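You operate a simulated robot arm through the tools that you are given. There is no shell and no other tool. Be economical: measure what you need, move in short steps, check, and stop when the job is done.

You are at the controls of a simulated two-armed robot. One attempt, no reset.

## Task
Shut the pads drawer. Put the steel block marked s on the top of the drawer cabinet away on the top of the setting bench. Pick up the pack with a teal knob with one hand, pass it to the other hand and put it on the top of the door cabinet. Take the green-band large vial and put it on the top of the door cabinet. Put the red-band medium vial from the steel nest on top of the yellow filter. Take the yellow-band medium vial from the white nest and put it in the tray with blue grips. Fetch the blank vial and set it in the used bowl. Take the teal brush and put it in the white bowl. Open the change parts door, put the orange-band lot pack on the shelf of the door cabinet and shut the door again. Take the pack of tape on the top of the door cabinet and put it away on the fourth shelf from the bottom of the corner unit. Do these in any order. Set down upright: pack with a teal knob, green-band large vial, red-band medium vial, pack of tape.

The check looks at the end state, three seconds after you hand in, the way a careful person would. Anything else that was tipped, shoved, dropped, spilled or broken makes it a failure.

## Robot
Two 7-joint arms with four-finger grippers on one trunk, on a base that drives. Base frame: it is fixed to the floor where the robot stands at the start and does not move with it; the origin is under the middle of the robot, x ahead of it, y to its left, z up. Lengths are in m, angles in rad, forces in N, time in s.
The left shoulder is at the start at [0.04, 0.181, 1.13], the right one opposite. With the tool pointing down near the work surface each hand reaches from about 0.32 to 0.84 m from the robot's upright axis, wherever it stands, measured 20 degrees to its own side. Places, roughly: blank vial [1, 3.25, 1]; change parts door [0.8, -2.1, 0.5]; fourth shelf of the corner unit [0.5, 5.7, 1.3]; green-band large vial (4x4x8 cm) [1.1, -0.5, 0.9]; orange-band lot pack [1.25, -1.75, 1]; pack of tape [1.25, -2, 1]; pack with a teal knob (9x14x13 cm) [1.2, 0, 0.9]; pads drawer [0.8, 0, 0.3]; red-band medium vial (3x3x7 cm) [0.9, 0.6, 0.8]; shelf of the door cabinet [1.1, -2.1, 0.5]; steel block marked S [1, 0, 1]; teal brush (10x5x7 cm) [1.3, 4.3, 0.9]; top of the door cabinet [1.1, -2.1, 0.9]; top of the setting bench [1.1, -1.1, 0.9]; tray with blue grips (30x16x5 cm) [1.3, 3.5, 0.9]; used bowl [1.25, 3, 1]; white bowl (17x17x8 cm) [1.3, 4, 0.9]; yellow filter [-0.75, -2.5, 1]; yellow-band medium vial (3x3x7 cm) [0.9, 1.4, 0.9]. Payload 3.67 kg a hand.
The tool frame of a hand sits at the grasp point between the pads (the TCP): z along the fingers, y along the line on which they close. The tips reach 0.028 m beyond it. The gripper opens to 0.112 m. The gripper's body begins 0.073 m behind the TCP.
Orientation is that of the tool frame in the base frame, as a unit quaternion [w, x, y, z]. With the fingers straight down and closing along the base's y, the tool's x points along the base's -x, its y along +y and its z along -z.

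## Interface
- The arms move only by the tool send_rows. It takes "left_deltas", "right_deltas" or both (then of equal length, played together; a hand with none holds still); each is a list of rows, each an object of numbers (a shift or turn left out is 0, a gripper value left out holds the last): "tx", "ty", "tz": the shift along the tool's x, y, z in m; "ax", "ay", "az": the turn, a rotation vector about the tool's x, y, z in rad; "gripper": the gripper command, from -1 (fully open) to 1 (shut), values between in proportion. In form: [{"tx": .., "ty": .., "tz": .., "ax": .., "ay": .., "az": .., "gripper": ..}, ...]. A call has 1 to 12 rows; each row is the pose to reach, as a shift and turn from the pose commanded when the call began, along the tool's axes at that moment. A row lasts 0.2 s, in which the tool goes at most 0.05 m and 0.15 rad; a call with a longer step from one row to the next is refused whole, and so is a gripper value outside its range. A pose out of reach is approached as far as the arm can. The call stops where the force on the tool passes 40 N (or 10 N more than at its start, if that is more) or the arm is blocked; 0.2 s more then pass. The fingers move at their own pace and stop on an object; they squeeze with about 32 N. The grip force told is the motor's: it shows also when the fingers shut on nothing. Time passes only in rows, and 0.2 s behind the last, so rows that repeat a pose let the fingers close. It gives the time, the measured TCP pose, the force on the tool (base axes), the opening and the grip force at its end, in the units of the frame above (readings bear some noise), with the torque about the TCP (base axes, N m) and any sound that the robot's microphone picked up.
- Cameras (640 x 400 px; columns grow to the right, rows downward): "scene" is now at [0.1085, -0.0134, 1.3625]; the picture's right is [-0.14, -0.99, 0.00], its down [-0.54, 0.08, -0.84] and it looks along [0.83, -0.12, -0.55] (base axes); focal length 270 px, centre (320, 200). "left" rides on the left gripper at [0.06, 0.018, -0.104] in its tool frame; the picture's right is [-0.29, 0.96, 0.00], its down [-0.80, -0.24, -0.55] and it looks along [-0.53, -0.16, 0.83] (tool axes); focal length 234 px, centre (320, 200). "right" rides on the right gripper at [0.06, -0.018, -0.104] in its tool frame; the picture's right is [0.29, 0.96, 0.00], its down [-0.80, 0.24, -0.55] and it looks along [-0.53, 0.16, 0.83] (tool axes); focal length 234 px, centre (320, 200). There is no depth. A picture from a camera that has moved, and an enlarged one, comes with that camera's place and axes in the base frame and with its lens.
- camera(camera): a new picture of that camera. No time passes.
- lift_body(by): slides the trunk up (or, below 0, down) by that many m; the arms and the scene camera ride with it, the base frame stays. It gives what a move gives, with no picture.
- base_move(legs): drives the robot by 1 to 6 legs, each [ahead, left, turn to the left] in m, m and rad, along the robot's own axes; the way and the turn of a leg run together, so that a leg with both is an arc; at most 1.5 m and 3.142 rad a leg. The arms and the cameras ride along, it lands a little off, and it stops where it bumps. It gives what a move gives.
- turn_head(pan, tilt): turns the head with the scene camera to pan (to the left, within 1.501 rad either way) and tilt (down, from -0.506 to 1.204), counted from straight ahead of the robot. It gives what a move gives.
- inspect(camera, box): a new picture of the part [left, top, right, bottom] of that camera's present view, enlarged. No time passes.
- job_done(): hands the job in; it is judged then, once.

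Work in short steps. Places have to be worked out from the pictures, the camera data and where the tool is seen: move nearer, look again, correct. Check each grasp and each placing, and mend what went wrong. You have 546 turns and 338 pictures in all, those below and enlarged ones among them. Open the grippers and draw the arms clear of the work before you hand the job in, unless the task says otherwise; then end with one line.

The tools are called after "Call:" by a JSON object that holds its "fn" and its "kwargs". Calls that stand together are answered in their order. send_rows: Moves the arms, as the interface text tells. Its arguments: {"type":"object","properties":{"left_deltas":{"type":"array"},"right_deltas":{"type":"array"}},"required":[]} The other tools are called the same way: lift_body (by) slides the trunk up or down; base_move (legs) drives the base; turn_head (pan, tilt) turns the head that bears the scene camera; camera (camera) takes a picture; inspect (camera, box) takes an enlarged picture of a part of a camera's view; job_done () hands the job in.

At the start:

```text
t: 0.0
left_tcp_pos: [0.5233, 0.2219, 1.1905]
left_ee_rot: [0.0, 0.001, 1.0, 0.001]
left_contact_force: [0.1, -0.5, -0.1]
left_ft_torque: [0.03, 0.01, -0.02]
left_grip_width: 0.1116
left_gripper_force: 0.0
right_tcp_pos: [0.5967, -0.2934, 1.1899]
right_ee_rot: [0.0, 0.0, 1.0, -0.001]
right_contact_force: [0.1, 0.4, -0.5]
right_ft_torque: [0.02, 0.01, 0.04]
right_grip_width: 0.1117
right_gripper_force: 0.1
trunk travel left (down, up): [-0.25, 0.264]
robot x, y, heading: [-0.0015, -0.0009, -0.0]
head pan, tilt: [-0.138, 0.578]
```

scene: 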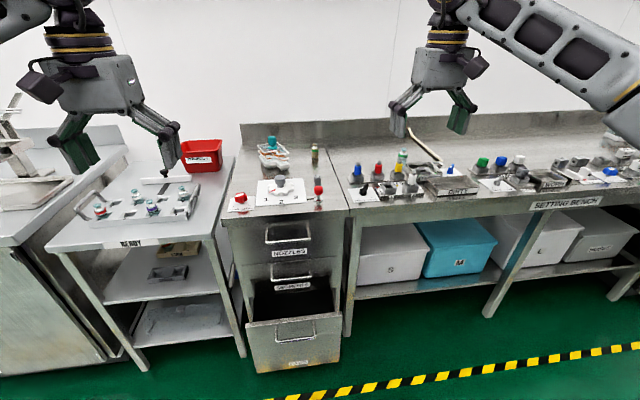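
right: 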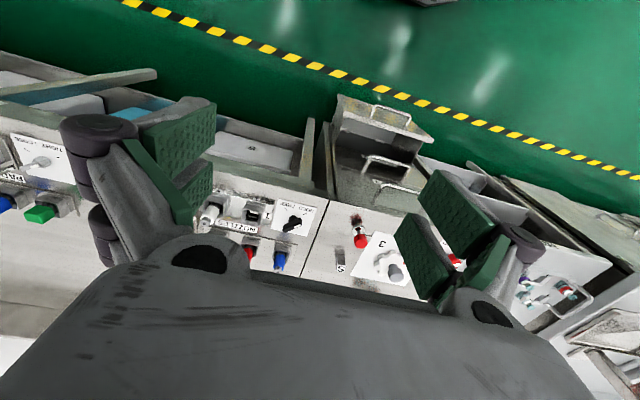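
left: 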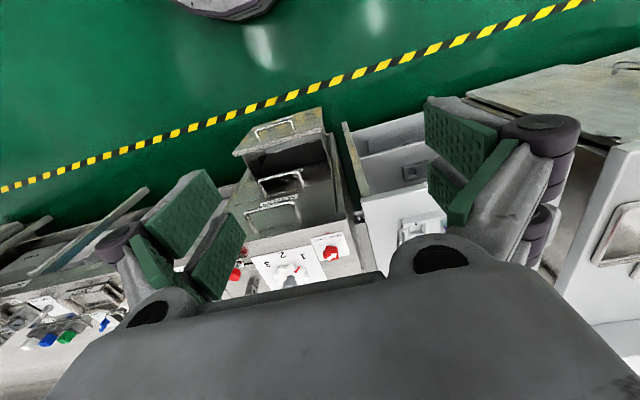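

I'll start by enlarging the scene picture around the drawer cabinet and the bench.

Call:
{"fn": "inspect", "kwargs": {"camera": "scene", "box": [200, 120, 360, 220]}}

Call:
{"fn": "inspect", "kwargs": {"camera": "scene", "box": [340, 120, 640, 300]}}

Call:
{"fn": "inspect", "kwargs": {"camera": "scene", "box": [220, 200, 360, 390]}}

Call:
{"fn": "inspect", "kwargs": {"camera": "scene", "box": [40, 120, 240, 250]}}

```text
4.00 times, centred on (280, 170) of scene
camera zoom: at [0.1085, -0.0134, 1.3625], right [-0.14, -0.99, 0.0], down [-0.54, 0.08, -0.84], along [0.83, -0.12, -0.55], focal length 1080 px, centre (480, 320)
```

zoom: 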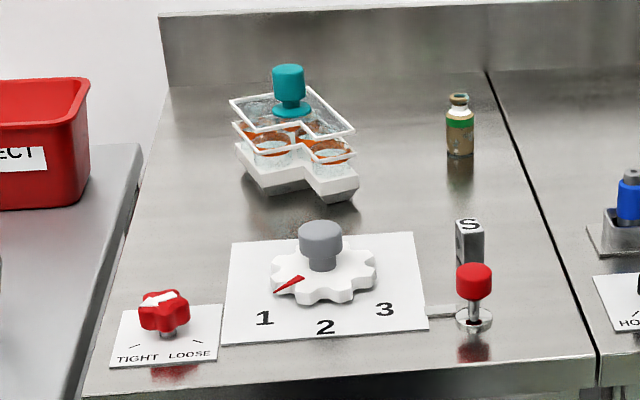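

```text
2.13 times, centred on (490, 210) of scene
camera zoom: at [0.1085, -0.0134, 1.3625], right [-0.14, -0.99, 0.0], down [-0.54, 0.08, -0.84], along [0.83, -0.12, -0.55], focal length 576 px, centre (-43, 179)
```

zoom: 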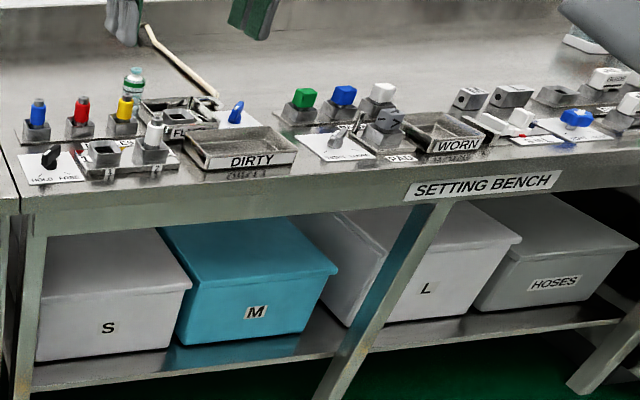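

```text
2.11 times, centred on (290, 295) of scene
camera zoom: at [0.1085, -0.0134, 1.3625], right [-0.14, -0.99, 0.0], down [-0.54, 0.08, -0.84], along [0.83, -0.12, -0.55], focal length 569 px, centre (383, 0)
```

zoom: 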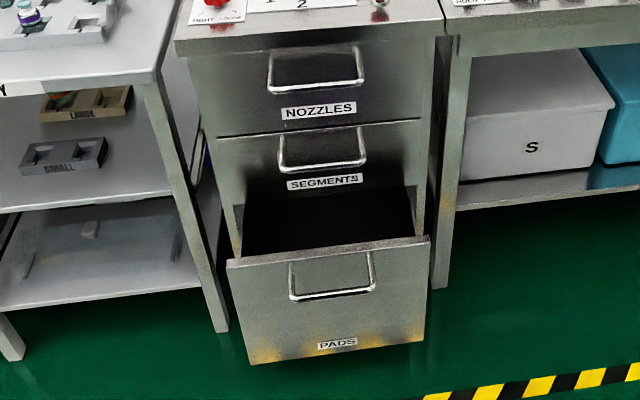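

```text
3.08 times, centred on (140, 185) of scene
camera zoom: at [0.1085, -0.0134, 1.3625], right [-0.14, -0.99, 0.0], down [-0.54, 0.08, -0.84], along [0.83, -0.12, -0.55], focal length 831 px, centre (874, 246)
```

zoom: 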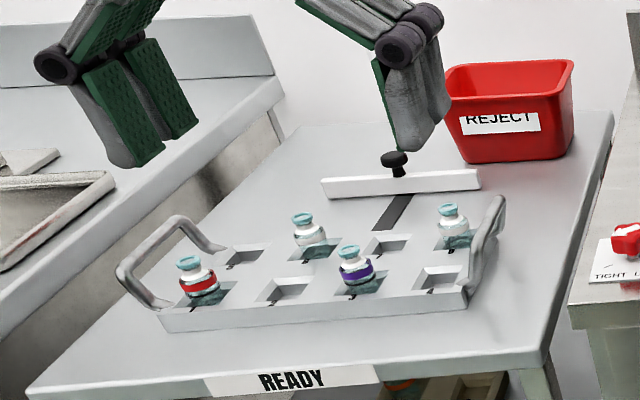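

The pads drawer is the open one at the bottom, and the vial and the teal-knob pack are in view. I'll look right and left next.

Call:
{"fn": "turn_head", "kwargs": {"pan": -1.0, "tilt": 0.4}}

Call:
{"fn": "camera", "kwargs": {"camera": "scene"}}

Call:
{"fn": "turn_head", "kwargs": {"pan": 1.1, "tilt": 0.35}}

Call:
{"fn": "camera", "kwargs": {"camera": "scene"}}

```text
t: 1.2
left_tcp_pos: [0.5227, 0.2218, 1.1897]
left_ee_rot: [0.0, 0.0, 1.0, 0.0]
left_contact_force: [0.2, 0.8, 0.0]
left_ft_torque: [-0.01, -0.02, 0.0]
left_grip_width: 0.112
left_gripper_force: 0.1
right_tcp_pos: [0.5977, -0.2944, 1.1907]
right_ee_rot: [0.0, 0.0, 1.0, 0.001]
right_contact_force: [-0.4, 0.6, 0.8]
right_ft_torque: [0.0, 0.01, 0.0]
right_grip_width: 0.112
right_gripper_force: 0.0
trunk travel left (down, up): [-0.25, 0.264]
robot x, y, heading: [-0.0013, -0.002, 0.002]
head pan, tilt: [-1.0, 0.4]
```

```text
330 pictures are left
camera scene: at [0.0705, -0.079, 1.3786], right [-0.84, -0.54, 0.0], down [-0.21, 0.33, -0.92], along [0.5, -0.77, -0.39], focal length 270 px, centre (320, 200)
```

scene: 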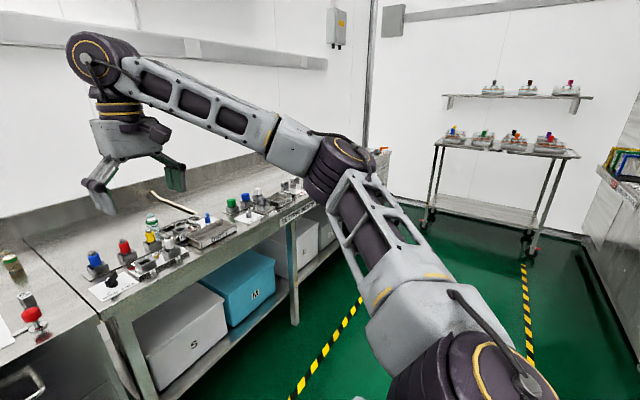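

```text
t: 3.2
left_tcp_pos: [0.5227, 0.2221, 1.1893]
left_ee_rot: [0.0, 0.001, 1.0, 0.0]
left_contact_force: [0.3, -0.4, 0.1]
left_ft_torque: [-0.02, -0.01, -0.05]
left_grip_width: 0.1119
left_gripper_force: 0.0
right_tcp_pos: [0.5983, -0.2935, 1.1902]
right_ee_rot: [0.0, 0.0, 1.0, -0.001]
right_contact_force: [-0.1, 0.0, -0.6]
right_ft_torque: [0.0, -0.02, -0.02]
right_grip_width: 0.1119
right_gripper_force: 0.1
trunk travel left (down, up): [-0.25, 0.264]
robot x, y, heading: [0.0036, -0.0025, 0.001]
head pan, tilt: [1.1, 0.351]
```

```text
329 pictures are left
camera scene: at [0.0627, 0.0818, 1.3832], right [0.89, -0.45, 0.0], down [-0.16, -0.31, -0.94], along [0.43, 0.84, -0.34], focal length 270 px, centre (320, 200)
```

scene: 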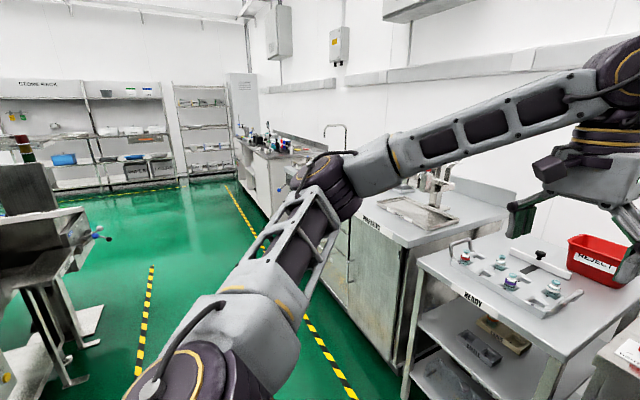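

I'll start with the drawer. The right hand draws back to clear the cabinet's edge, then the trunk goes down.

Call:
{"fn": "send_rows", "kwargs": {"right_deltas": [{"tx": 0.04, "ty": 0.02, "gripper": 1}, {"tx": 0.08, "ty": 0.05, "gripper": 1}, {"tx": 0.12, "ty": 0.09, "gripper": 1}, {"tx": 0.15, "ty": 0.13, "gripper": 1}, {"tx": 0.17, "ty": 0.17, "gripper": 1}, {"tx": 0.17, "ty": 0.2, "gripper": 1}], "left_deltas": [{"ty": 0.03}, {"ty": 0.06}, {"ty": 0.09}, {"ty": 0.12}, {"ty": 0.12}, {"ty": 0.12}]}}

Call:
{"fn": "lift_body", "kwargs": {"by": -0.25}}

Call:
{"fn": "turn_head", "kwargs": {"pan": 0, "tilt": 0.8}}

Call:
{"fn": "camera", "kwargs": {"camera": "scene"}}

Call:
{"fn": "camera", "kwargs": {"camera": "right"}}

```text
refused: row 3 steps farther than a row can; nothing moved
```

```text
t: 5.8
left_tcp_pos: [0.5222, 0.2218, 0.9411]
left_ee_rot: [0.001, 0.0, 1.0, 0.0]
left_contact_force: [0.2, -0.6, 0.6]
left_ft_torque: [0.0, -0.02, 0.02]
left_grip_width: 0.112
left_gripper_force: 0.0
right_tcp_pos: [0.5979, -0.2937, 0.9416]
right_ee_rot: [0.001, 0.0, 1.0, 0.001]
right_contact_force: [-0.3, -0.9, 0.2]
right_ft_torque: [0.05, 0.01, -0.05]
right_grip_width: 0.1119
right_gripper_force: 0.1
trunk travel left (down, up): [0.0, 0.514]
robot x, y, heading: [0.002, 0.0039, 0.003]
head pan, tilt: [1.1, 0.351]
```

```text
t: 7.1
left_tcp_pos: [0.5229, 0.2223, 0.9403]
left_ee_rot: [0.0, 0.0, 1.0, 0.0]
left_contact_force: [-0.5, -0.5, 0.9]
left_ft_torque: [0.0, -0.01, -0.01]
left_grip_width: 0.112
left_gripper_force: 0.1
right_tcp_pos: [0.5979, -0.2936, 0.9415]
right_ee_rot: [0.0, 0.0, 1.0, 0.0]
right_contact_force: [0.2, 0.3, -0.6]
right_ft_torque: [-0.01, -0.02, 0.0]
right_grip_width: 0.1119
right_gripper_force: 0.1
trunk travel left (down, up): [0.0, 0.514]
robot x, y, heading: [0.0029, 0.0017, 0.004]
head pan, tilt: [0.0, 0.799]
```

```text
328 pictures are left
camera scene: at [0.1009, -0.001, 1.0942], right [0.0, -1.0, 0.0], down [-0.72, 0.0, -0.7], along [0.7, 0.0, -0.72], focal length 270 px, centre (320, 200)
```

scene: 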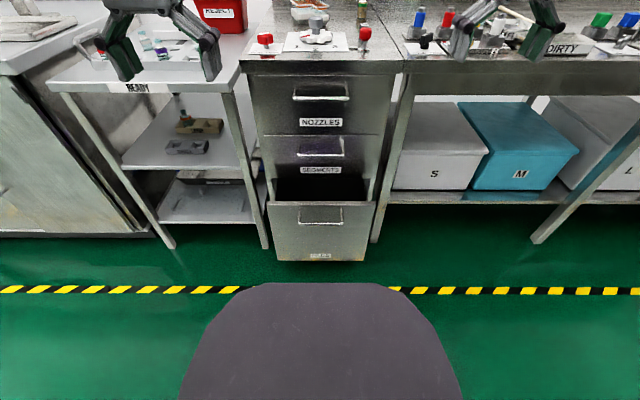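

```text
327 pictures are left
camera right: at [0.5377, -0.3115, 1.0455], right [-0.29, 0.96, 0.0], down [0.8, 0.24, 0.55], along [0.53, 0.16, -0.83], focal length 234 px, centre (320, 200)
```

right: 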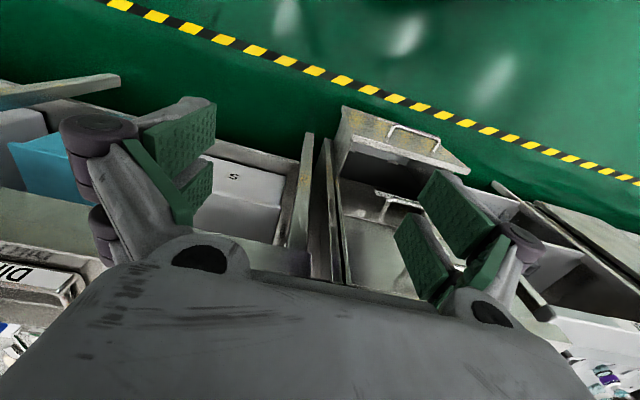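

By triangulation the drawer face is at x≈0.69, z 0.14–0.47, and its handle bar is at z≈0.43. I'll bring the right hand in front of it with the fingers shut.

Call:
{"fn": "send_rows", "kwargs": {"right_deltas": [{"tx": 0.018, "ty": 0.04, "gripper": 1}, {"tx": 0.036, "ty": 0.08}, {"tx": 0.054, "ty": 0.12}, {"tx": 0.072, "ty": 0.16}, {"tx": 0.09, "ty": 0.2}, {"tx": 0.108, "ty": 0.24}, {"tx": 0.12, "ty": 0.28}, {"tx": 0.12, "ty": 0.28, "tz": 0.045}, {"tx": 0.12, "ty": 0.28, "tz": 0.09}, {"tx": 0.12, "ty": 0.28, "tz": 0.135}, {"tx": 0.12, "ty": 0.28, "tz": 0.18}, {"tx": 0.12, "ty": 0.28, "tz": 0.2}]}}

Call:
{"fn": "send_rows", "kwargs": {"right_deltas": [{"tz": 0.045}, {"tz": 0.09}, {"tz": 0.135}, {"tz": 0.18}, {"tz": 0.225}, {"tz": 0.27}, {"tz": 0.31}, {"tz": 0.31, "ay": -0.14}, {"tz": 0.31, "ay": -0.28}, {"tz": 0.31, "ay": -0.42}, {"tz": 0.31, "ay": -0.5}]}}

Call:
{"fn": "camera", "kwargs": {"camera": "scene"}}

```text
t: 9.7
left_tcp_pos: [0.5241, 0.2219, 0.94]
left_ee_rot: [0.0, 0.0, 1.0, 0.001]
left_contact_force: [-0.6, 0.8, -0.2]
left_ft_torque: [0.03, -0.01, 0.0]
left_grip_width: 0.1121
left_gripper_force: 0.1
right_tcp_pos: [0.4776, -0.0127, 0.7412]
right_ee_rot: [0.0, 0.0, 1.0, 0.0]
right_contact_force: [-0.9, 0.6, -0.3]
right_ft_torque: [0.02, 0.01, 0.0]
right_grip_width: 0.0002
right_gripper_force: 32.2
trunk travel left (down, up): [0.0, 0.514]
robot x, y, heading: [-0.0006, -0.0013, -0.002]
head pan, tilt: [0.0, 0.799]
```

```text
t: 12.1
left_tcp_pos: [0.5213, 0.2226, 0.9415]
left_ee_rot: [0.0, 0.0, 1.0, 0.0]
left_contact_force: [0.4, 0.8, 0.0]
left_ft_torque: [0.02, -0.01, 0.0]
left_grip_width: 0.112
left_gripper_force: 0.1
right_tcp_pos: [0.4789, -0.0129, 0.4316]
right_ee_rot: [0.249, 0.0, 0.968, 0.001]
right_contact_force: [0.0, 0.4, 0.1]
right_ft_torque: [0.01, 0.0, 0.02]
right_grip_width: 0.0001
right_gripper_force: 32.3
trunk travel left (down, up): [0.0, 0.514]
robot x, y, heading: [-0.003, 0.0018, 0.001]
head pan, tilt: [0.0, 0.799]
```

```text
326 pictures are left
camera scene: at [0.1009, -0.001, 1.0942], right [0.0, -1.0, 0.0], down [-0.72, 0.0, -0.7], along [0.7, 0.0, -0.72], focal length 270 px, centre (320, 200)
```

scene: 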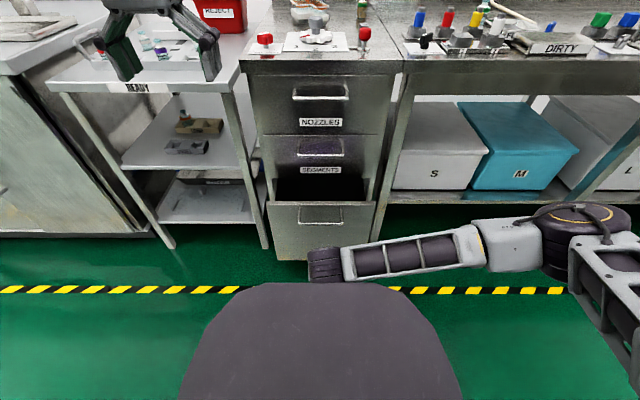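

The hand is in front, tilted 28° forward. Pushing it along +x.

Call:
{"fn": "send_rows", "kwargs": {"right_deltas": [{"tx": -0.035, "tz": 0.0192}, {"tx": -0.07, "tz": 0.0384}, {"tx": -0.105, "tz": 0.0576}, {"tx": -0.14, "tz": 0.0768}, {"tx": -0.16, "tz": 0.0877}, {"tx": -0.18, "tz": 0.0986}, {"tx": -0.2, "tz": 0.1096}, {"tx": -0.22, "tz": 0.1205}, {"tx": -0.24, "tz": 0.1315}, {"tx": -0.26, "tz": 0.1424}, {"tx": -0.28, "tz": 0.1534}]}}

Call:
{"fn": "camera", "kwargs": {"camera": "scene"}}

```text
t: 14.1
left_tcp_pos: [0.5221, 0.222, 0.9393]
left_ee_rot: [-0.002, 0.0, 1.0, 0.0]
left_contact_force: [1.4, -0.5, 0.2]
left_ft_torque: [0.03, 0.06, 0.03]
left_grip_width: 0.1118
left_gripper_force: 0.1
right_tcp_pos: [0.74, -0.0129, 0.4329]
right_ee_rot: [0.244, 0.001, 0.97, -0.001]
right_contact_force: [-9.8, -1.7, 9.1]
right_ft_torque: [-0.02, -0.15, -0.02]
right_grip_width: 0.006
right_gripper_force: 35.8
trunk travel left (down, up): [0.0, 0.514]
robot x, y, heading: [-0.0006, -0.0032, 0.004]
head pan, tilt: [0.0, 0.799]
stopped in row 9 (right hand): the force on the tool passed its limit at 65 N (the readings are from after the stop); the commanded pose is now the measured one
```

```text
325 pictures are left
camera scene: at [0.1005, -0.0011, 1.0942], right [0.0, -1.0, 0.0], down [-0.72, 0.0, -0.7], along [0.7, 0.0, -0.72], focal length 270 px, centre (320, 200)
```

scene: 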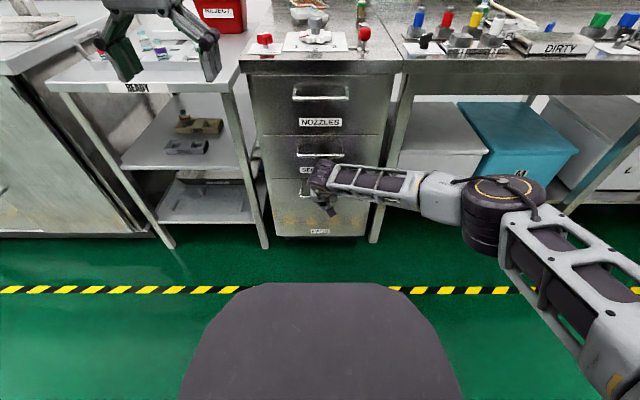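

The drawer stopped near flush. I'll draw back and check it.

Call:
{"fn": "send_rows", "kwargs": {"right_deltas": [{"tx": 0.017, "tz": -0.0096}, {"tx": 0.035, "tz": -0.0192}, {"tx": 0.07, "tz": -0.0384}, {"tx": 0.105, "tz": -0.0576}, {"tx": 0.14, "tz": -0.0768}, {"tx": 0.175, "tz": -0.096}, {"tx": 0.21, "tz": -0.115}]}}

Call:
{"fn": "camera", "kwargs": {"camera": "scene"}}

Call:
{"fn": "inspect", "kwargs": {"camera": "scene", "box": [230, 50, 410, 250]}}

```text
t: 15.7
left_tcp_pos: [0.5217, 0.2214, 0.9398]
left_ee_rot: [-0.001, 0.0, 1.0, -0.001]
left_contact_force: [-0.5, -0.2, 0.2]
left_ft_torque: [-0.02, 0.03, 0.01]
left_grip_width: 0.1121
left_gripper_force: 0.1
right_tcp_pos: [0.5018, -0.0137, 0.4345]
right_ee_rot: [0.245, 0.001, 0.97, -0.001]
right_contact_force: [-0.3, -0.3, -0.8]
right_ft_torque: [-0.01, 0.01, 0.0]
right_grip_width: 0.0001
right_gripper_force: 35.9
trunk travel left (down, up): [0.0, 0.514]
robot x, y, heading: [0.0009, 0.0007, -0.002]
head pan, tilt: [0.0, 0.799]
```

```text
324 pictures are left
camera scene: at [0.1007, -0.0012, 1.0942], right [0.0, -1.0, 0.0], down [-0.72, 0.0, -0.7], along [0.7, 0.0, -0.72], focal length 270 px, centre (320, 200)
```

scene: 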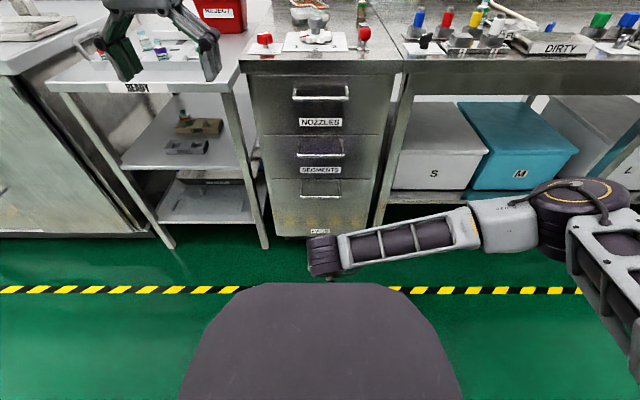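

```text
2.00 times, centred on (320, 150) of scene
camera zoom: at [0.1007, -0.0012, 1.0942], right [0.0, -1.0, 0.0], down [-0.72, 0.0, -0.7], along [0.7, 0.0, -0.72], focal length 540 px, centre (320, 300)
```

zoom: 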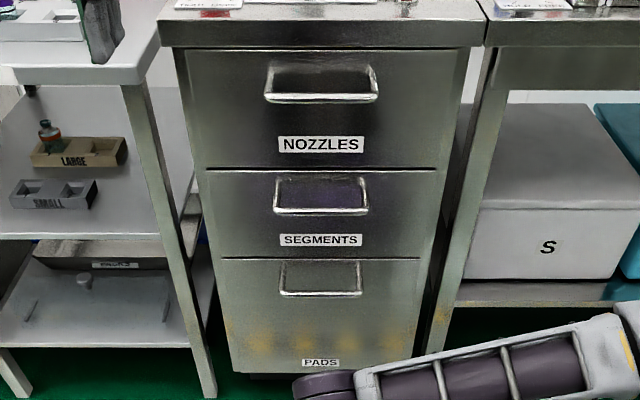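

The pads drawer is flush with the others. I'll bring the right hand back up, untilt it and raise the trunk.

Call:
{"fn": "send_rows", "kwargs": {"right_deltas": [{"tx": -0.0216, "tz": -0.0394}, {"tx": -0.0432, "tz": -0.0788}, {"tx": -0.0648, "tz": -0.1183}, {"tx": -0.0864, "tz": -0.1577}, {"tx": -0.108, "tz": -0.1971}, {"tx": -0.1296, "tz": -0.2365}, {"tx": -0.1512, "tz": -0.276}, {"tx": -0.1728, "tz": -0.3154}, {"tx": -0.1728, "tz": -0.3154, "ay": 0.13}, {"tx": -0.1728, "tz": -0.3154, "ay": 0.26}, {"tx": -0.1728, "tz": -0.3154, "ay": 0.39}, {"tx": -0.1728, "tz": -0.3154, "ay": 0.5}]}}

Call:
{"fn": "lift_body", "kwargs": {"by": 0.3}}

Call:
{"fn": "turn_head", "kwargs": {"pan": 0, "tilt": 0.6}}

Call:
{"fn": "camera", "kwargs": {"camera": "scene"}}

```text
t: 18.2
left_tcp_pos: [0.5246, 0.2217, 0.9411]
left_ee_rot: [-0.001, 0.0, 1.0, 0.001]
left_contact_force: [0.8, 0.2, 0.5]
left_ft_torque: [-0.03, 0.03, -0.02]
left_grip_width: 0.1122
left_gripper_force: 0.0
right_tcp_pos: [0.5049, -0.0113, 0.7932]
right_ee_rot: [-0.005, 0.001, 1.0, -0.001]
right_contact_force: [0.0, 0.0, 0.0]
right_ft_torque: [0.01, 0.0, -0.01]
right_grip_width: 0.0001
right_gripper_force: 35.5
trunk travel left (down, up): [0.0, 0.514]
robot x, y, heading: [0.0011, 0.0019, 0.005]
head pan, tilt: [0.0, 0.799]
```

```text
t: 21.2
left_tcp_pos: [0.5227, 0.2222, 1.2391]
left_ee_rot: [-0.001, 0.001, 1.0, 0.0]
left_contact_force: [0.3, -0.8, 0.2]
left_ft_torque: [-0.02, 0.01, -0.03]
left_grip_width: 0.1121
left_gripper_force: 0.0
right_tcp_pos: [0.5044, -0.0119, 1.0921]
right_ee_rot: [-0.005, 0.002, 1.0, -0.001]
right_contact_force: [0.1, 0.2, 0.3]
right_ft_torque: [0.0, -0.01, -0.01]
right_grip_width: 0.0
right_gripper_force: 35.8
trunk travel left (down, up): [-0.3, 0.214]
robot x, y, heading: [-0.0003, 0.0022, 0.006]
head pan, tilt: [0.0, 0.799]
```

```text
t: 22.0
left_tcp_pos: [0.5219, 0.2211, 1.238]
left_ee_rot: [-0.001, -0.001, 1.0, 0.0]
left_contact_force: [-1.1, -0.6, -0.4]
left_ft_torque: [0.02, 0.01, 0.0]
left_grip_width: 0.1124
left_gripper_force: 0.0
right_tcp_pos: [0.5038, -0.0118, 1.0918]
right_ee_rot: [-0.004, 0.001, 1.0, -0.001]
right_contact_force: [0.3, 1.4, 0.1]
right_ft_torque: [-0.01, 0.04, -0.01]
right_grip_width: 0.0
right_gripper_force: 35.6
trunk travel left (down, up): [-0.3, 0.214]
robot x, y, heading: [-0.0029, -0.0013, 0.007]
head pan, tilt: [0.0, 0.6]
```

```text
322 pictures are left
camera scene: at [0.1087, -0.0011, 1.4097], right [0.0, -1.0, 0.0], down [-0.57, 0.0, -0.82], along [0.82, 0.0, -0.57], focal length 270 px, centre (320, 200)
```

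scene: 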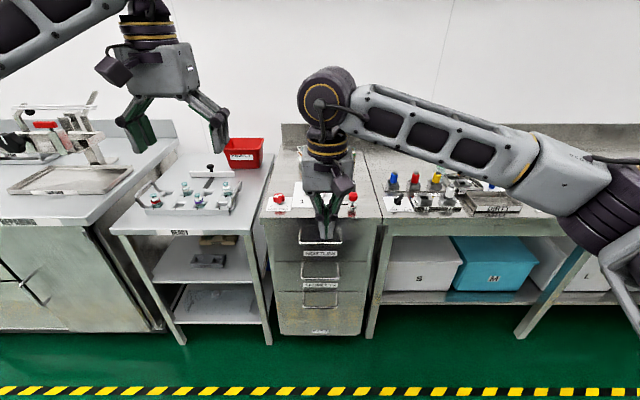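

The S block is near (1.0, -0.13) on a top at z≈0.83. I'll look down to see how far ahead the robot's own base reaches before driving closer.

Call:
{"fn": "turn_head", "kwargs": {"pan": 0, "tilt": 1.1}}

Call:
{"fn": "camera", "kwargs": {"camera": "scene"}}

```text
t: 22.9
left_tcp_pos: [0.5233, 0.2221, 1.2386]
left_ee_rot: [0.0, 0.001, 1.0, 0.0]
left_contact_force: [-0.4, 0.3, 0.0]
left_ft_torque: [-0.02, 0.0, -0.02]
left_grip_width: 0.1121
left_gripper_force: 0.0
right_tcp_pos: [0.5034, -0.0123, 1.091]
right_ee_rot: [-0.004, 0.001, 1.0, -0.001]
right_contact_force: [0.9, 0.9, -1.0]
right_ft_torque: [0.03, 0.0, -0.01]
right_grip_width: 0.0
right_gripper_force: 35.6
trunk travel left (down, up): [-0.3, 0.214]
robot x, y, heading: [0.0036, -0.0019, -0.001]
head pan, tilt: [0.0, 1.1]
```

```text
321 pictures are left
camera scene: at [0.0836, -0.0011, 1.3712], right [0.0, -1.0, 0.0], down [-0.89, 0.0, -0.45], along [0.45, 0.0, -0.89], focal length 270 px, centre (320, 200)
```

scene: 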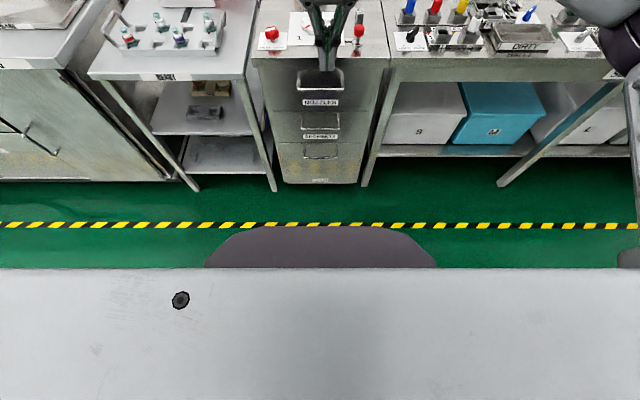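

The base front is near x≈0.45 and the cabinet front at 0.84 (handles at 0.80). I'll drive 0.3 m ahead and look.

Call:
{"fn": "base_move", "kwargs": {"legs": [[0.3, 0, 0]]}}

Call:
{"fn": "turn_head", "kwargs": {"pan": -0.5, "tilt": 0.8}}

Call:
{"fn": "camera", "kwargs": {"camera": "scene"}}

Call:
{"fn": "camera", "kwargs": {"camera": "right"}}

```text
t: 25.0
left_tcp_pos: [0.8207, 0.2231, 1.2385]
left_ee_rot: [-0.001, -0.002, 1.0, 0.0]
left_contact_force: [-0.1, 0.3, -0.1]
left_ft_torque: [0.0, 0.01, -0.01]
left_grip_width: 0.1119
left_gripper_force: 0.0
right_tcp_pos: [0.8027, -0.0101, 1.0927]
right_ee_rot: [-0.003, 0.0, 1.0, -0.001]
right_contact_force: [-0.1, 0.3, -0.4]
right_ft_torque: [0.02, 0.02, 0.0]
right_grip_width: 0.0
right_gripper_force: 36.1
trunk travel left (down, up): [-0.3, 0.214]
robot x, y, heading: [0.2992, -0.0004, 0.004]
head pan, tilt: [0.0, 1.1]
```

```text
t: 25.9
left_tcp_pos: [0.8203, 0.2231, 1.2393]
left_ee_rot: [0.0, 0.0, 1.0, 0.001]
left_contact_force: [0.9, 0.1, 0.4]
left_ft_torque: [0.0, -0.03, 0.0]
left_grip_width: 0.1119
left_gripper_force: 0.0
right_tcp_pos: [0.8021, -0.012, 1.0927]
right_ee_rot: [-0.004, 0.0, 1.0, -0.001]
right_contact_force: [0.4, -0.3, 0.3]
right_ft_torque: [0.02, -0.01, -0.02]
right_grip_width: 0.0002
right_gripper_force: 35.6
trunk travel left (down, up): [-0.3, 0.214]
robot x, y, heading: [0.3004, 0.0005, 0.001]
head pan, tilt: [-0.499, 0.799]
```

```text
320 pictures are left
camera scene: at [0.389, -0.0393, 1.3929], right [-0.48, -0.88, 0.0], down [-0.63, 0.34, -0.7], along [0.61, -0.33, -0.72], focal length 270 px, centre (320, 200)
```

scene: 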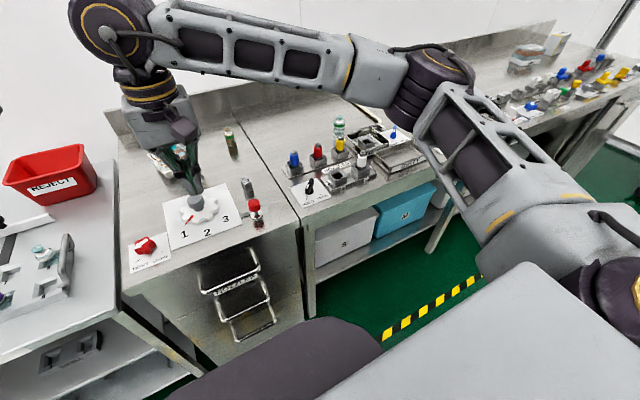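

```text
319 pictures are left
camera right: at [0.7427, -0.0285, 1.1969], right [-0.29, 0.96, 0.0], down [0.8, 0.24, 0.55], along [0.52, 0.16, -0.84], focal length 234 px, centre (320, 200)
```

right: 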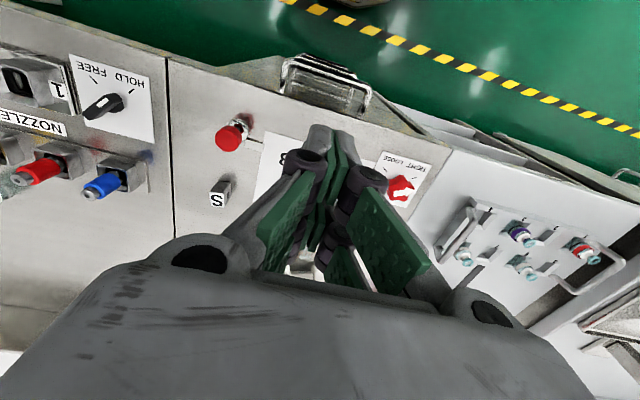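

The block is near (0.985, -0.13). I'll open the right gripper, move above it and look with the wrist camera.

Call:
{"fn": "send_rows", "kwargs": {"right_deltas": [{"tx": -0.03, "ty": -0.02, "gripper": -0.2}, {"tx": -0.06, "ty": -0.04}, {"tx": -0.09, "ty": -0.06}, {"tx": -0.12, "ty": -0.08}, {"tx": -0.15, "ty": -0.1}, {"tx": -0.18, "ty": -0.12}, {"tx": -0.182, "ty": -0.12, "tz": 0.045}, {"tx": -0.182, "ty": -0.12, "tz": 0.09}]}}

Call:
{"fn": "camera", "kwargs": {"camera": "right"}}

Call:
{"fn": "camera", "kwargs": {"camera": "scene"}}

```text
t: 27.7
left_tcp_pos: [0.8214, 0.2225, 1.2388]
left_ee_rot: [-0.002, -0.002, 1.0, 0.001]
left_contact_force: [0.0, -0.1, 0.5]
left_ft_torque: [-0.01, 0.0, 0.03]
left_grip_width: 0.1121
left_gripper_force: 0.0
right_tcp_pos: [0.9844, -0.1315, 1.0002]
right_ee_rot: [-0.004, 0.0, 1.0, -0.001]
right_contact_force: [0.4, -0.4, -1.0]
right_ft_torque: [0.0, -0.01, 0.01]
right_grip_width: 0.0673
right_gripper_force: 0.0
trunk travel left (down, up): [-0.3, 0.214]
robot x, y, heading: [0.2981, -0.0, -0.0]
head pan, tilt: [-0.499, 0.799]
```

```text
318 pictures are left
camera right: at [0.9247, -0.1494, 1.1058], right [-0.29, 0.96, 0.0], down [0.8, 0.24, 0.55], along [0.52, 0.16, -0.84], focal length 234 px, centre (320, 200)
```

right: 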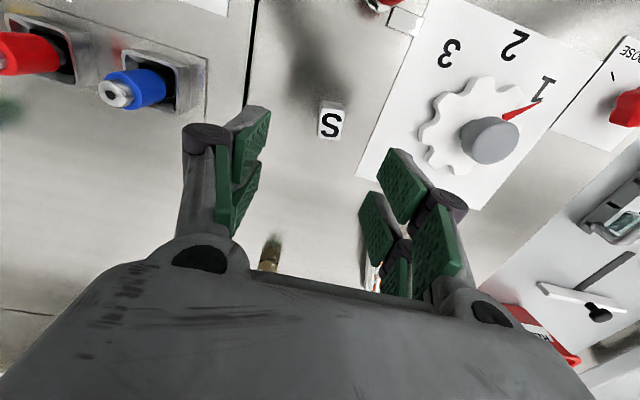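

```text
317 pictures are left
camera scene: at [0.3902, -0.0398, 1.3928], right [-0.48, -0.88, 0.0], down [-0.63, 0.34, -0.7], along [0.61, -0.33, -0.72], focal length 270 px, centre (320, 200)
```

scene: 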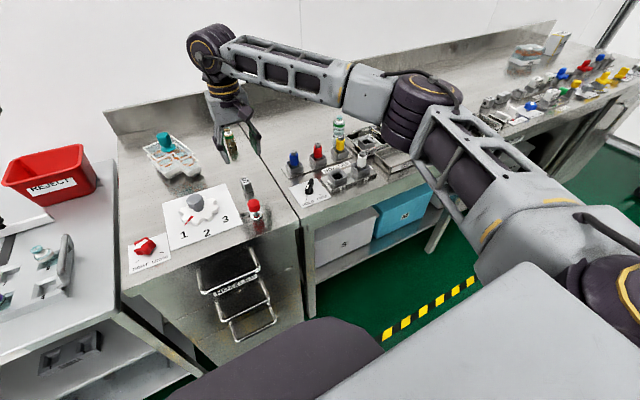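

The block's top shows at about (0.977, -0.122), marked S. I'll correct the alignment and go down to z≈0.872.

Call:
{"fn": "send_rows", "kwargs": {"right_deltas": [{"tx": 0.007, "ty": 0.009, "tz": 0.03}, {"tx": 0.007, "ty": 0.009, "tz": 0.07}, {"tx": 0.007, "ty": 0.009, "tz": 0.105}, {"tx": 0.007, "ty": 0.009, "tz": 0.128}]}}

Call:
{"fn": "camera", "kwargs": {"camera": "right"}}

Call:
{"fn": "inspect", "kwargs": {"camera": "scene", "box": [170, 100, 310, 240]}}

```text
t: 28.7
left_tcp_pos: [0.8141, 0.2236, 1.2425]
left_ee_rot: [0.001, -0.001, 1.0, 0.0]
left_contact_force: [-0.7, 0.8, 1.5]
left_ft_torque: [0.01, -0.04, 0.0]
left_grip_width: 0.1119
left_gripper_force: 0.1
right_tcp_pos: [0.9763, -0.1242, 0.8837]
right_ee_rot: [0.004, 0.001, 1.0, 0.001]
right_contact_force: [6.4, -3.1, 38.7]
right_ft_torque: [-0.51, 0.26, 0.3]
right_grip_width: 0.0692
right_gripper_force: 2.6
trunk travel left (down, up): [-0.3, 0.214]
robot x, y, heading: [0.2955, -0.0026, 0.001]
head pan, tilt: [-0.499, 0.799]
```

```text
316 pictures are left
camera right: at [0.9154, -0.1406, 0.9873], right [-0.29, 0.96, 0.0], down [0.79, 0.24, 0.56], along [0.54, 0.16, -0.83], focal length 234 px, centre (320, 200)
```

right: 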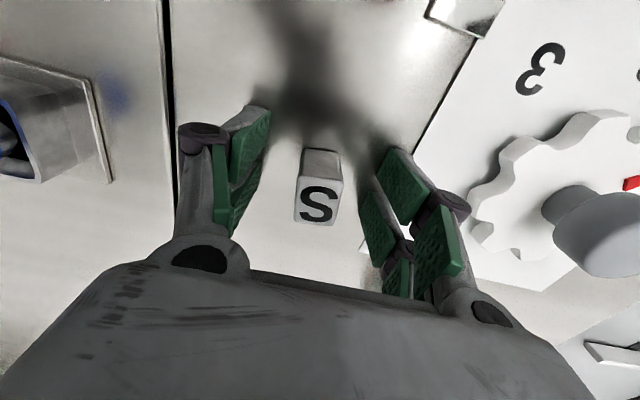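

```text
2.86 times, centred on (240, 170) of scene
camera zoom: at [0.3834, -0.039, 1.3939], right [-0.48, -0.88, 0.0], down [-0.63, 0.34, -0.7], along [0.62, -0.33, -0.71], focal length 772 px, centre (549, 286)
```

zoom: 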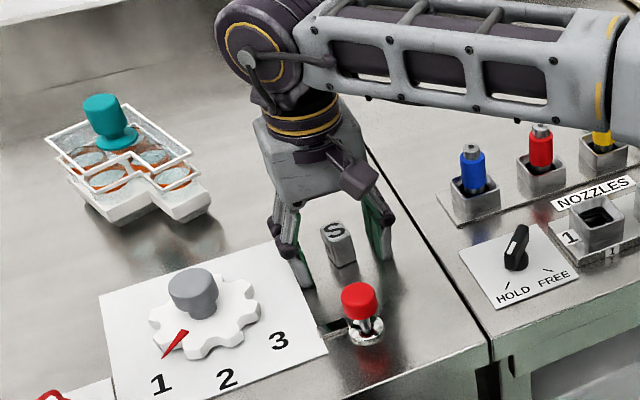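

The fingertips touched the surface, so the top is at z≈0.857. The block is centred between the pads. I'll rise 15 mm and close.

Call:
{"fn": "send_rows", "kwargs": {"right_deltas": [{"tz": -0.015}, {"tz": -0.003, "gripper": 1}, {"tz": -0.003}, {"tz": -0.003}]}}

Call:
{"fn": "camera", "kwargs": {"camera": "right"}}

```text
t: 29.4
left_tcp_pos: [0.8192, 0.2221, 1.2387]
left_ee_rot: [0.0, -0.001, 1.0, 0.0]
left_contact_force: [0.6, -0.1, 0.6]
left_ft_torque: [0.02, 0.06, 0.0]
left_grip_width: 0.112
left_gripper_force: 0.0
right_tcp_pos: [0.9788, -0.1243, 0.8871]
right_ee_rot: [0.003, 0.002, 1.0, 0.003]
right_contact_force: [-12.6, -5.3, 29.0]
right_ft_torque: [-0.46, 0.5, -0.14]
right_grip_width: 0.0218
right_gripper_force: 22.4
trunk travel left (down, up): [-0.3, 0.214]
robot x, y, heading: [0.2977, 0.001, 0.002]
head pan, tilt: [-0.499, 0.799]
stopped in row 3 (right hand): the force on the tool passed its limit at 51 N (the readings are from after the stop); the commanded pose is now the measured one
```

```text
314 pictures are left
camera right: at [0.9178, -0.1422, 0.9912], right [-0.28, 0.96, 0.0], down [0.8, 0.23, 0.56], along [0.54, 0.16, -0.83], focal length 234 px, centre (320, 200)
```

right: 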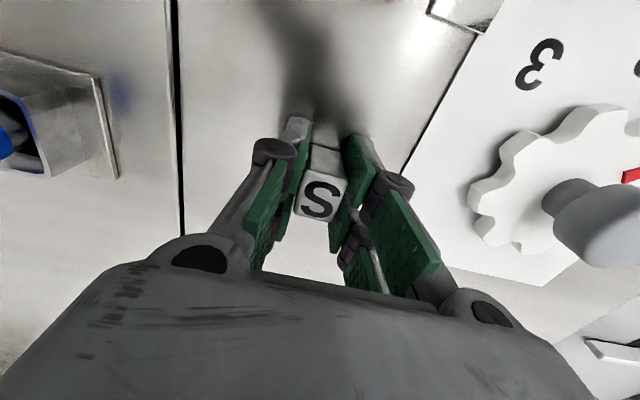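

The block is gripped at 21.8 mm width. I'll lift it and look over the bench for a free spot.

Call:
{"fn": "send_rows", "kwargs": {"right_deltas": [{"tz": -0.04, "gripper": 1}, {"tz": -0.08}, {"tz": -0.12}, {"tz": -0.16}]}}

Call:
{"fn": "turn_head", "kwargs": {"pan": -0.7, "tilt": 0.6}}

Call:
{"fn": "inspect", "kwargs": {"camera": "scene", "box": [160, 30, 480, 230]}}

Call:
{"fn": "camera", "kwargs": {"camera": "right"}}

```text
t: 30.4
left_tcp_pos: [0.8206, 0.2229, 1.2396]
left_ee_rot: [0.0, -0.001, 1.0, 0.001]
left_contact_force: [-0.2, 0.4, 0.0]
left_ft_torque: [-0.01, -0.02, -0.01]
left_grip_width: 0.1122
left_gripper_force: 0.1
right_tcp_pos: [0.9784, -0.1226, 1.0437]
right_ee_rot: [0.0, 0.001, 1.0, 0.0]
right_contact_force: [-0.3, 0.6, -0.9]
right_ft_torque: [-0.01, -0.06, 0.05]
right_grip_width: 0.0217
right_gripper_force: 32.2
trunk travel left (down, up): [-0.3, 0.214]
robot x, y, heading: [0.2989, -0.0019, 0.005]
head pan, tilt: [-0.499, 0.799]
```

```text
t: 31.1
left_tcp_pos: [0.8207, 0.2224, 1.2385]
left_ee_rot: [-0.001, 0.0, 1.0, 0.0]
left_contact_force: [-0.8, -0.1, -0.1]
left_ft_torque: [0.01, -0.01, 0.01]
left_grip_width: 0.1121
left_gripper_force: 0.2
right_tcp_pos: [0.9804, -0.1233, 1.0419]
right_ee_rot: [0.0, 0.002, 1.0, 0.0]
right_contact_force: [-0.1, -0.1, -1.5]
right_ft_torque: [-0.06, -0.01, 0.03]
right_grip_width: 0.0217
right_gripper_force: 32.1
trunk travel left (down, up): [-0.3, 0.214]
robot x, y, heading: [0.2995, -0.0002, 0.003]
head pan, tilt: [-0.7, 0.6]
```

```text
2.00 times, centred on (320, 130) of scene
camera zoom: at [0.387, -0.0579, 1.4097], right [-0.64, -0.77, 0.0], down [-0.43, 0.36, -0.82], along [0.63, -0.53, -0.57], focal length 540 px, centre (320, 340)
```

zoom: 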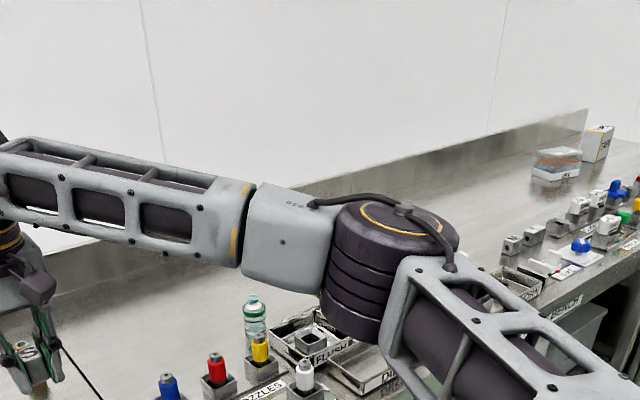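

```text
312 pictures are left
camera right: at [0.9192, -0.1412, 1.1455], right [-0.29, 0.96, 0.0], down [0.8, 0.24, 0.55], along [0.53, 0.16, -0.83], focal length 234 px, centre (320, 200)
```

right: 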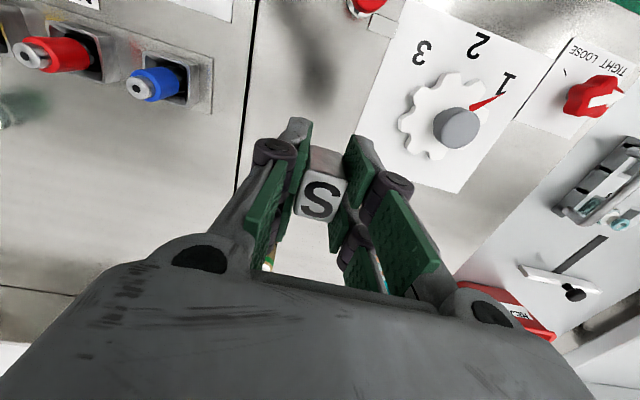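

The area behind the blue nozzle's plate is free, so I'll set the block near (1.09, -0.27). I move over and part-way down.

Call:
{"fn": "send_rows", "kwargs": {"right_deltas": [{"tx": -0.025, "ty": -0.035}, {"tx": -0.05, "ty": -0.07}, {"tx": -0.075, "ty": -0.105}, {"tx": -0.11, "ty": -0.147}, {"tx": -0.11, "ty": -0.147, "tz": 0.04}, {"tx": -0.11, "ty": -0.147, "tz": 0.08}]}}

Call:
{"fn": "turn_head", "kwargs": {"pan": -0.4, "tilt": 0.7}}

Call:
{"fn": "camera", "kwargs": {"camera": "scene"}}

Call:
{"fn": "camera", "kwargs": {"camera": "right"}}

```text
refused: row 4 steps farther than a row can; nothing moved
```

```text
t: 31.9
left_tcp_pos: [0.8212, 0.2225, 1.2398]
left_ee_rot: [-0.001, -0.002, 1.0, 0.0]
left_contact_force: [0.4, 0.2, 0.3]
left_ft_torque: [0.03, 0.0, 0.04]
left_grip_width: 0.1122
left_gripper_force: 0.0
right_tcp_pos: [0.9789, -0.1239, 1.0416]
right_ee_rot: [-0.001, 0.002, 1.0, 0.0]
right_contact_force: [0.2, 0.3, -0.5]
right_ft_torque: [0.0, 0.02, 0.01]
right_grip_width: 0.0219
right_gripper_force: 32.4
trunk travel left (down, up): [-0.3, 0.214]
robot x, y, heading: [0.3021, 0.0014, 0.0]
head pan, tilt: [-0.4, 0.7]
```

```text
311 pictures are left
camera scene: at [0.3973, -0.034, 1.4012], right [-0.39, -0.92, 0.0], down [-0.59, 0.25, -0.76], along [0.7, -0.3, -0.64], focal length 270 px, centre (320, 200)
```

scene: 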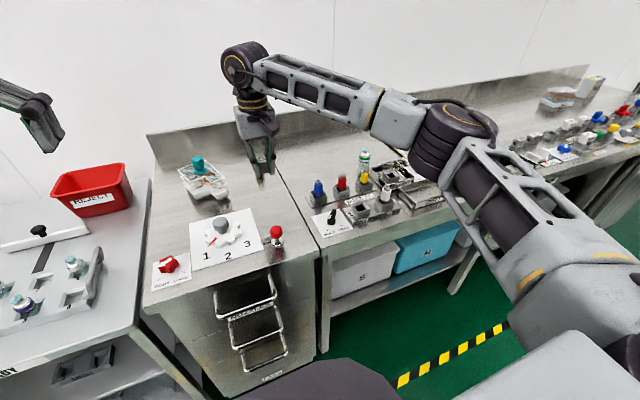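

```text
310 pictures are left
camera right: at [0.9189, -0.1411, 1.1457], right [-0.29, 0.96, 0.0], down [0.8, 0.24, 0.55], along [0.53, 0.16, -0.83], focal length 234 px, centre (320, 200)
```

right: 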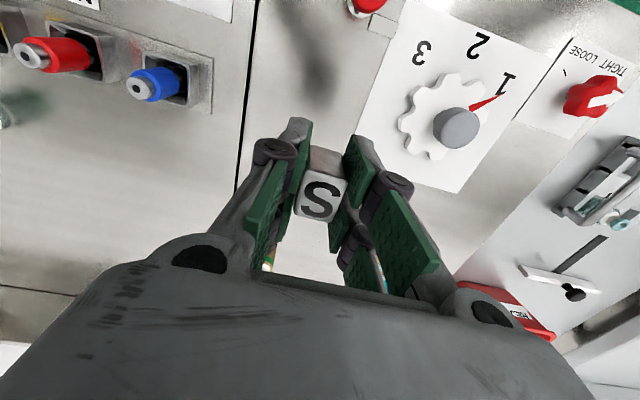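

A row was too long, so I'm resending it with shorter steps.

Call:
{"fn": "send_rows", "kwargs": {"right_deltas": [{"tx": -0.025, "ty": -0.035}, {"tx": -0.05, "ty": -0.07}, {"tx": -0.075, "ty": -0.105}, {"tx": -0.1, "ty": -0.14}, {"tx": -0.11, "ty": -0.147}, {"tx": -0.11, "ty": -0.147, "tz": 0.04}, {"tx": -0.11, "ty": -0.147, "tz": 0.08}, {"tx": -0.11, "ty": -0.147, "tz": 0.1}]}}

Call:
{"fn": "camera", "kwargs": {"camera": "right"}}

Call:
{"fn": "inspect", "kwargs": {"camera": "scene", "box": [220, 80, 440, 240]}}

```text
t: 33.7
left_tcp_pos: [0.8205, 0.2228, 1.2392]
left_ee_rot: [-0.001, 0.0, 1.0, 0.0]
left_contact_force: [0.2, 0.1, -0.7]
left_ft_torque: [0.02, -0.02, 0.02]
left_grip_width: 0.112
left_gripper_force: 0.2
right_tcp_pos: [1.0905, -0.2708, 0.9427]
right_ee_rot: [0.0, 0.002, 1.0, 0.0]
right_contact_force: [1.1, 0.4, -2.1]
right_ft_torque: [-0.01, 0.0, 0.01]
right_grip_width: 0.0219
right_gripper_force: 31.8
trunk travel left (down, up): [-0.3, 0.214]
robot x, y, heading: [0.2961, 0.003, 0.002]
head pan, tilt: [-0.4, 0.7]
```

```text
309 pictures are left
camera right: at [1.0285, -0.2884, 1.0468], right [-0.29, 0.96, 0.0], down [0.8, 0.24, 0.55], along [0.53, 0.16, -0.83], focal length 234 px, centre (320, 200)
```

right: 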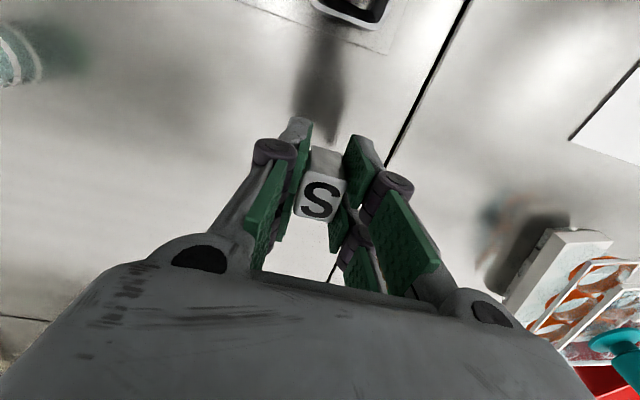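

```text
2.50 times, centred on (330, 160) of scene
camera zoom: at [0.3973, -0.0337, 1.4011], right [-0.39, -0.92, 0.0], down [-0.59, 0.25, -0.76], along [0.7, -0.3, -0.64], focal length 675 px, centre (295, 300)
```

zoom: 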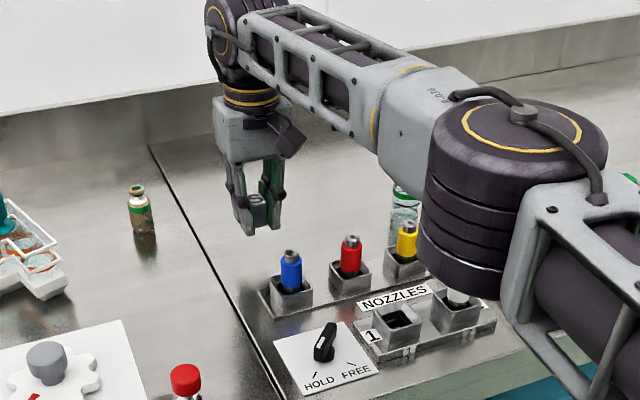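

The spot is clear. I'll lower until the block touches, expecting tcp z≈0.887.

Call:
{"fn": "send_rows", "kwargs": {"right_deltas": [{"tz": 0.03}, {"tz": 0.045}, {"tz": 0.052}, {"tz": 0.056}]}}

```text
t: 34.7
left_tcp_pos: [0.8207, 0.2233, 1.2385]
left_ee_rot: [0.0, -0.001, 1.0, 0.0]
left_contact_force: [-0.5, -0.6, 0.1]
left_ft_torque: [0.0, -0.03, 0.03]
left_grip_width: 0.112
left_gripper_force: 0.1
right_tcp_pos: [1.089, -0.2705, 0.8877]
right_ee_rot: [0.002, 0.002, 1.0, 0.001]
right_contact_force: [0.1, 0.1, 1.1]
right_ft_torque: [-0.02, -0.06, -0.02]
right_grip_width: 0.0219
right_gripper_force: 31.8
trunk travel left (down, up): [-0.3, 0.214]
robot x, y, heading: [0.2982, 0.0021, 0.006]
head pan, tilt: [-0.4, 0.7]
```

Barely touching; I'll go a few mm lower, then release.

Call:
{"fn": "send_rows", "kwargs": {"right_deltas": [{"tz": 0.003}, {"tz": 0.005}]}}

```text
t: 35.3
left_tcp_pos: [0.8185, 0.2231, 1.2402]
left_ee_rot: [0.001, -0.002, 1.0, -0.001]
left_contact_force: [0.1, -0.9, 0.1]
left_ft_torque: [0.02, 0.02, 0.04]
left_grip_width: 0.1122
left_gripper_force: 0.0
right_tcp_pos: [1.0889, -0.2698, 0.8873]
right_ee_rot: [0.006, 0.002, 1.0, 0.001]
right_contact_force: [11.7, -3.1, 29.7]
right_ft_torque: [-0.08, 0.19, 0.07]
right_grip_width: 0.0219
right_gripper_force: 32.1
trunk travel left (down, up): [-0.3, 0.214]
robot x, y, heading: [0.2956, -0.0025, -0.003]
head pan, tilt: [-0.4, 0.7]
```

Contact, so the block is down. Releasing and rising.

Call:
{"fn": "send_rows", "kwargs": {"right_deltas": [{"tz": -0.004}, {"tz": -0.004, "gripper": 0.3}, {"tz": -0.004, "gripper": 0.3}, {"tz": -0.02}, {"tz": -0.06}, {"tz": -0.1}, {"tz": -0.14}]}}

Call:
{"fn": "inspect", "kwargs": {"camera": "scene", "box": [220, 80, 440, 240]}}

Call:
{"fn": "camera", "kwargs": {"camera": "right"}}

```text
t: 36.9
left_tcp_pos: [0.8211, 0.2228, 1.2393]
left_ee_rot: [0.0, -0.001, 1.0, 0.0]
left_contact_force: [-0.3, 0.2, 0.8]
left_ft_torque: [-0.02, -0.02, 0.04]
left_grip_width: 0.1122
left_gripper_force: 0.0
right_tcp_pos: [1.0879, -0.2694, 1.0217]
right_ee_rot: [0.001, 0.001, 1.0, 0.0]
right_contact_force: [0.3, 0.6, -0.4]
right_ft_torque: [0.0, -0.04, -0.02]
right_grip_width: 0.0394
right_gripper_force: 0.1
trunk travel left (down, up): [-0.3, 0.214]
robot x, y, heading: [0.2998, 0.0011, 0.002]
head pan, tilt: [-0.4, 0.7]
```

```text
2.50 times, centred on (330, 160) of scene
camera zoom: at [0.3962, -0.0334, 1.4012], right [-0.39, -0.92, 0.0], down [-0.59, 0.25, -0.77], along [0.71, -0.3, -0.64], focal length 675 px, centre (295, 300)
```

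zoom: 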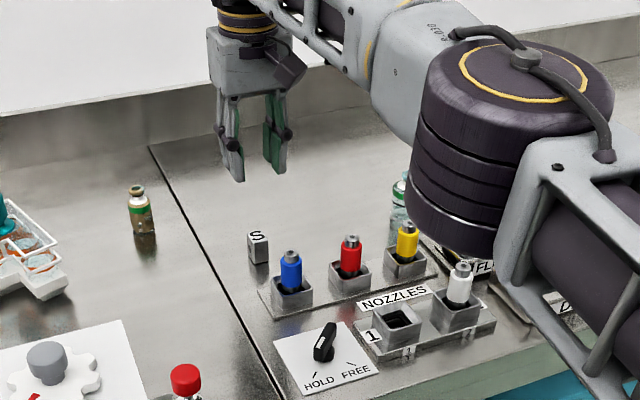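

```text
306 pictures are left
camera right: at [1.0273, -0.2878, 1.126], right [-0.28, 0.96, 0.0], down [0.8, 0.24, 0.56], along [0.53, 0.16, -0.83], focal length 234 px, centre (320, 200)
```

right: 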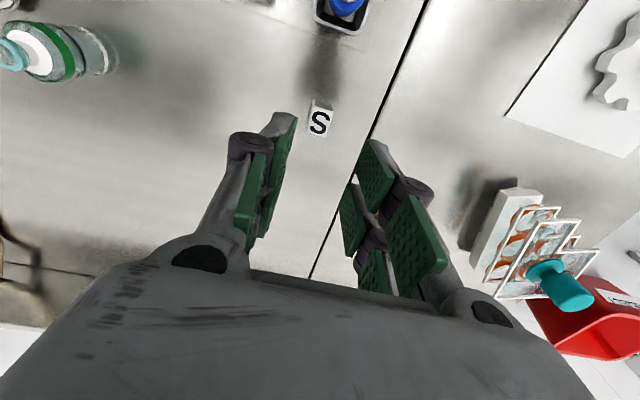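

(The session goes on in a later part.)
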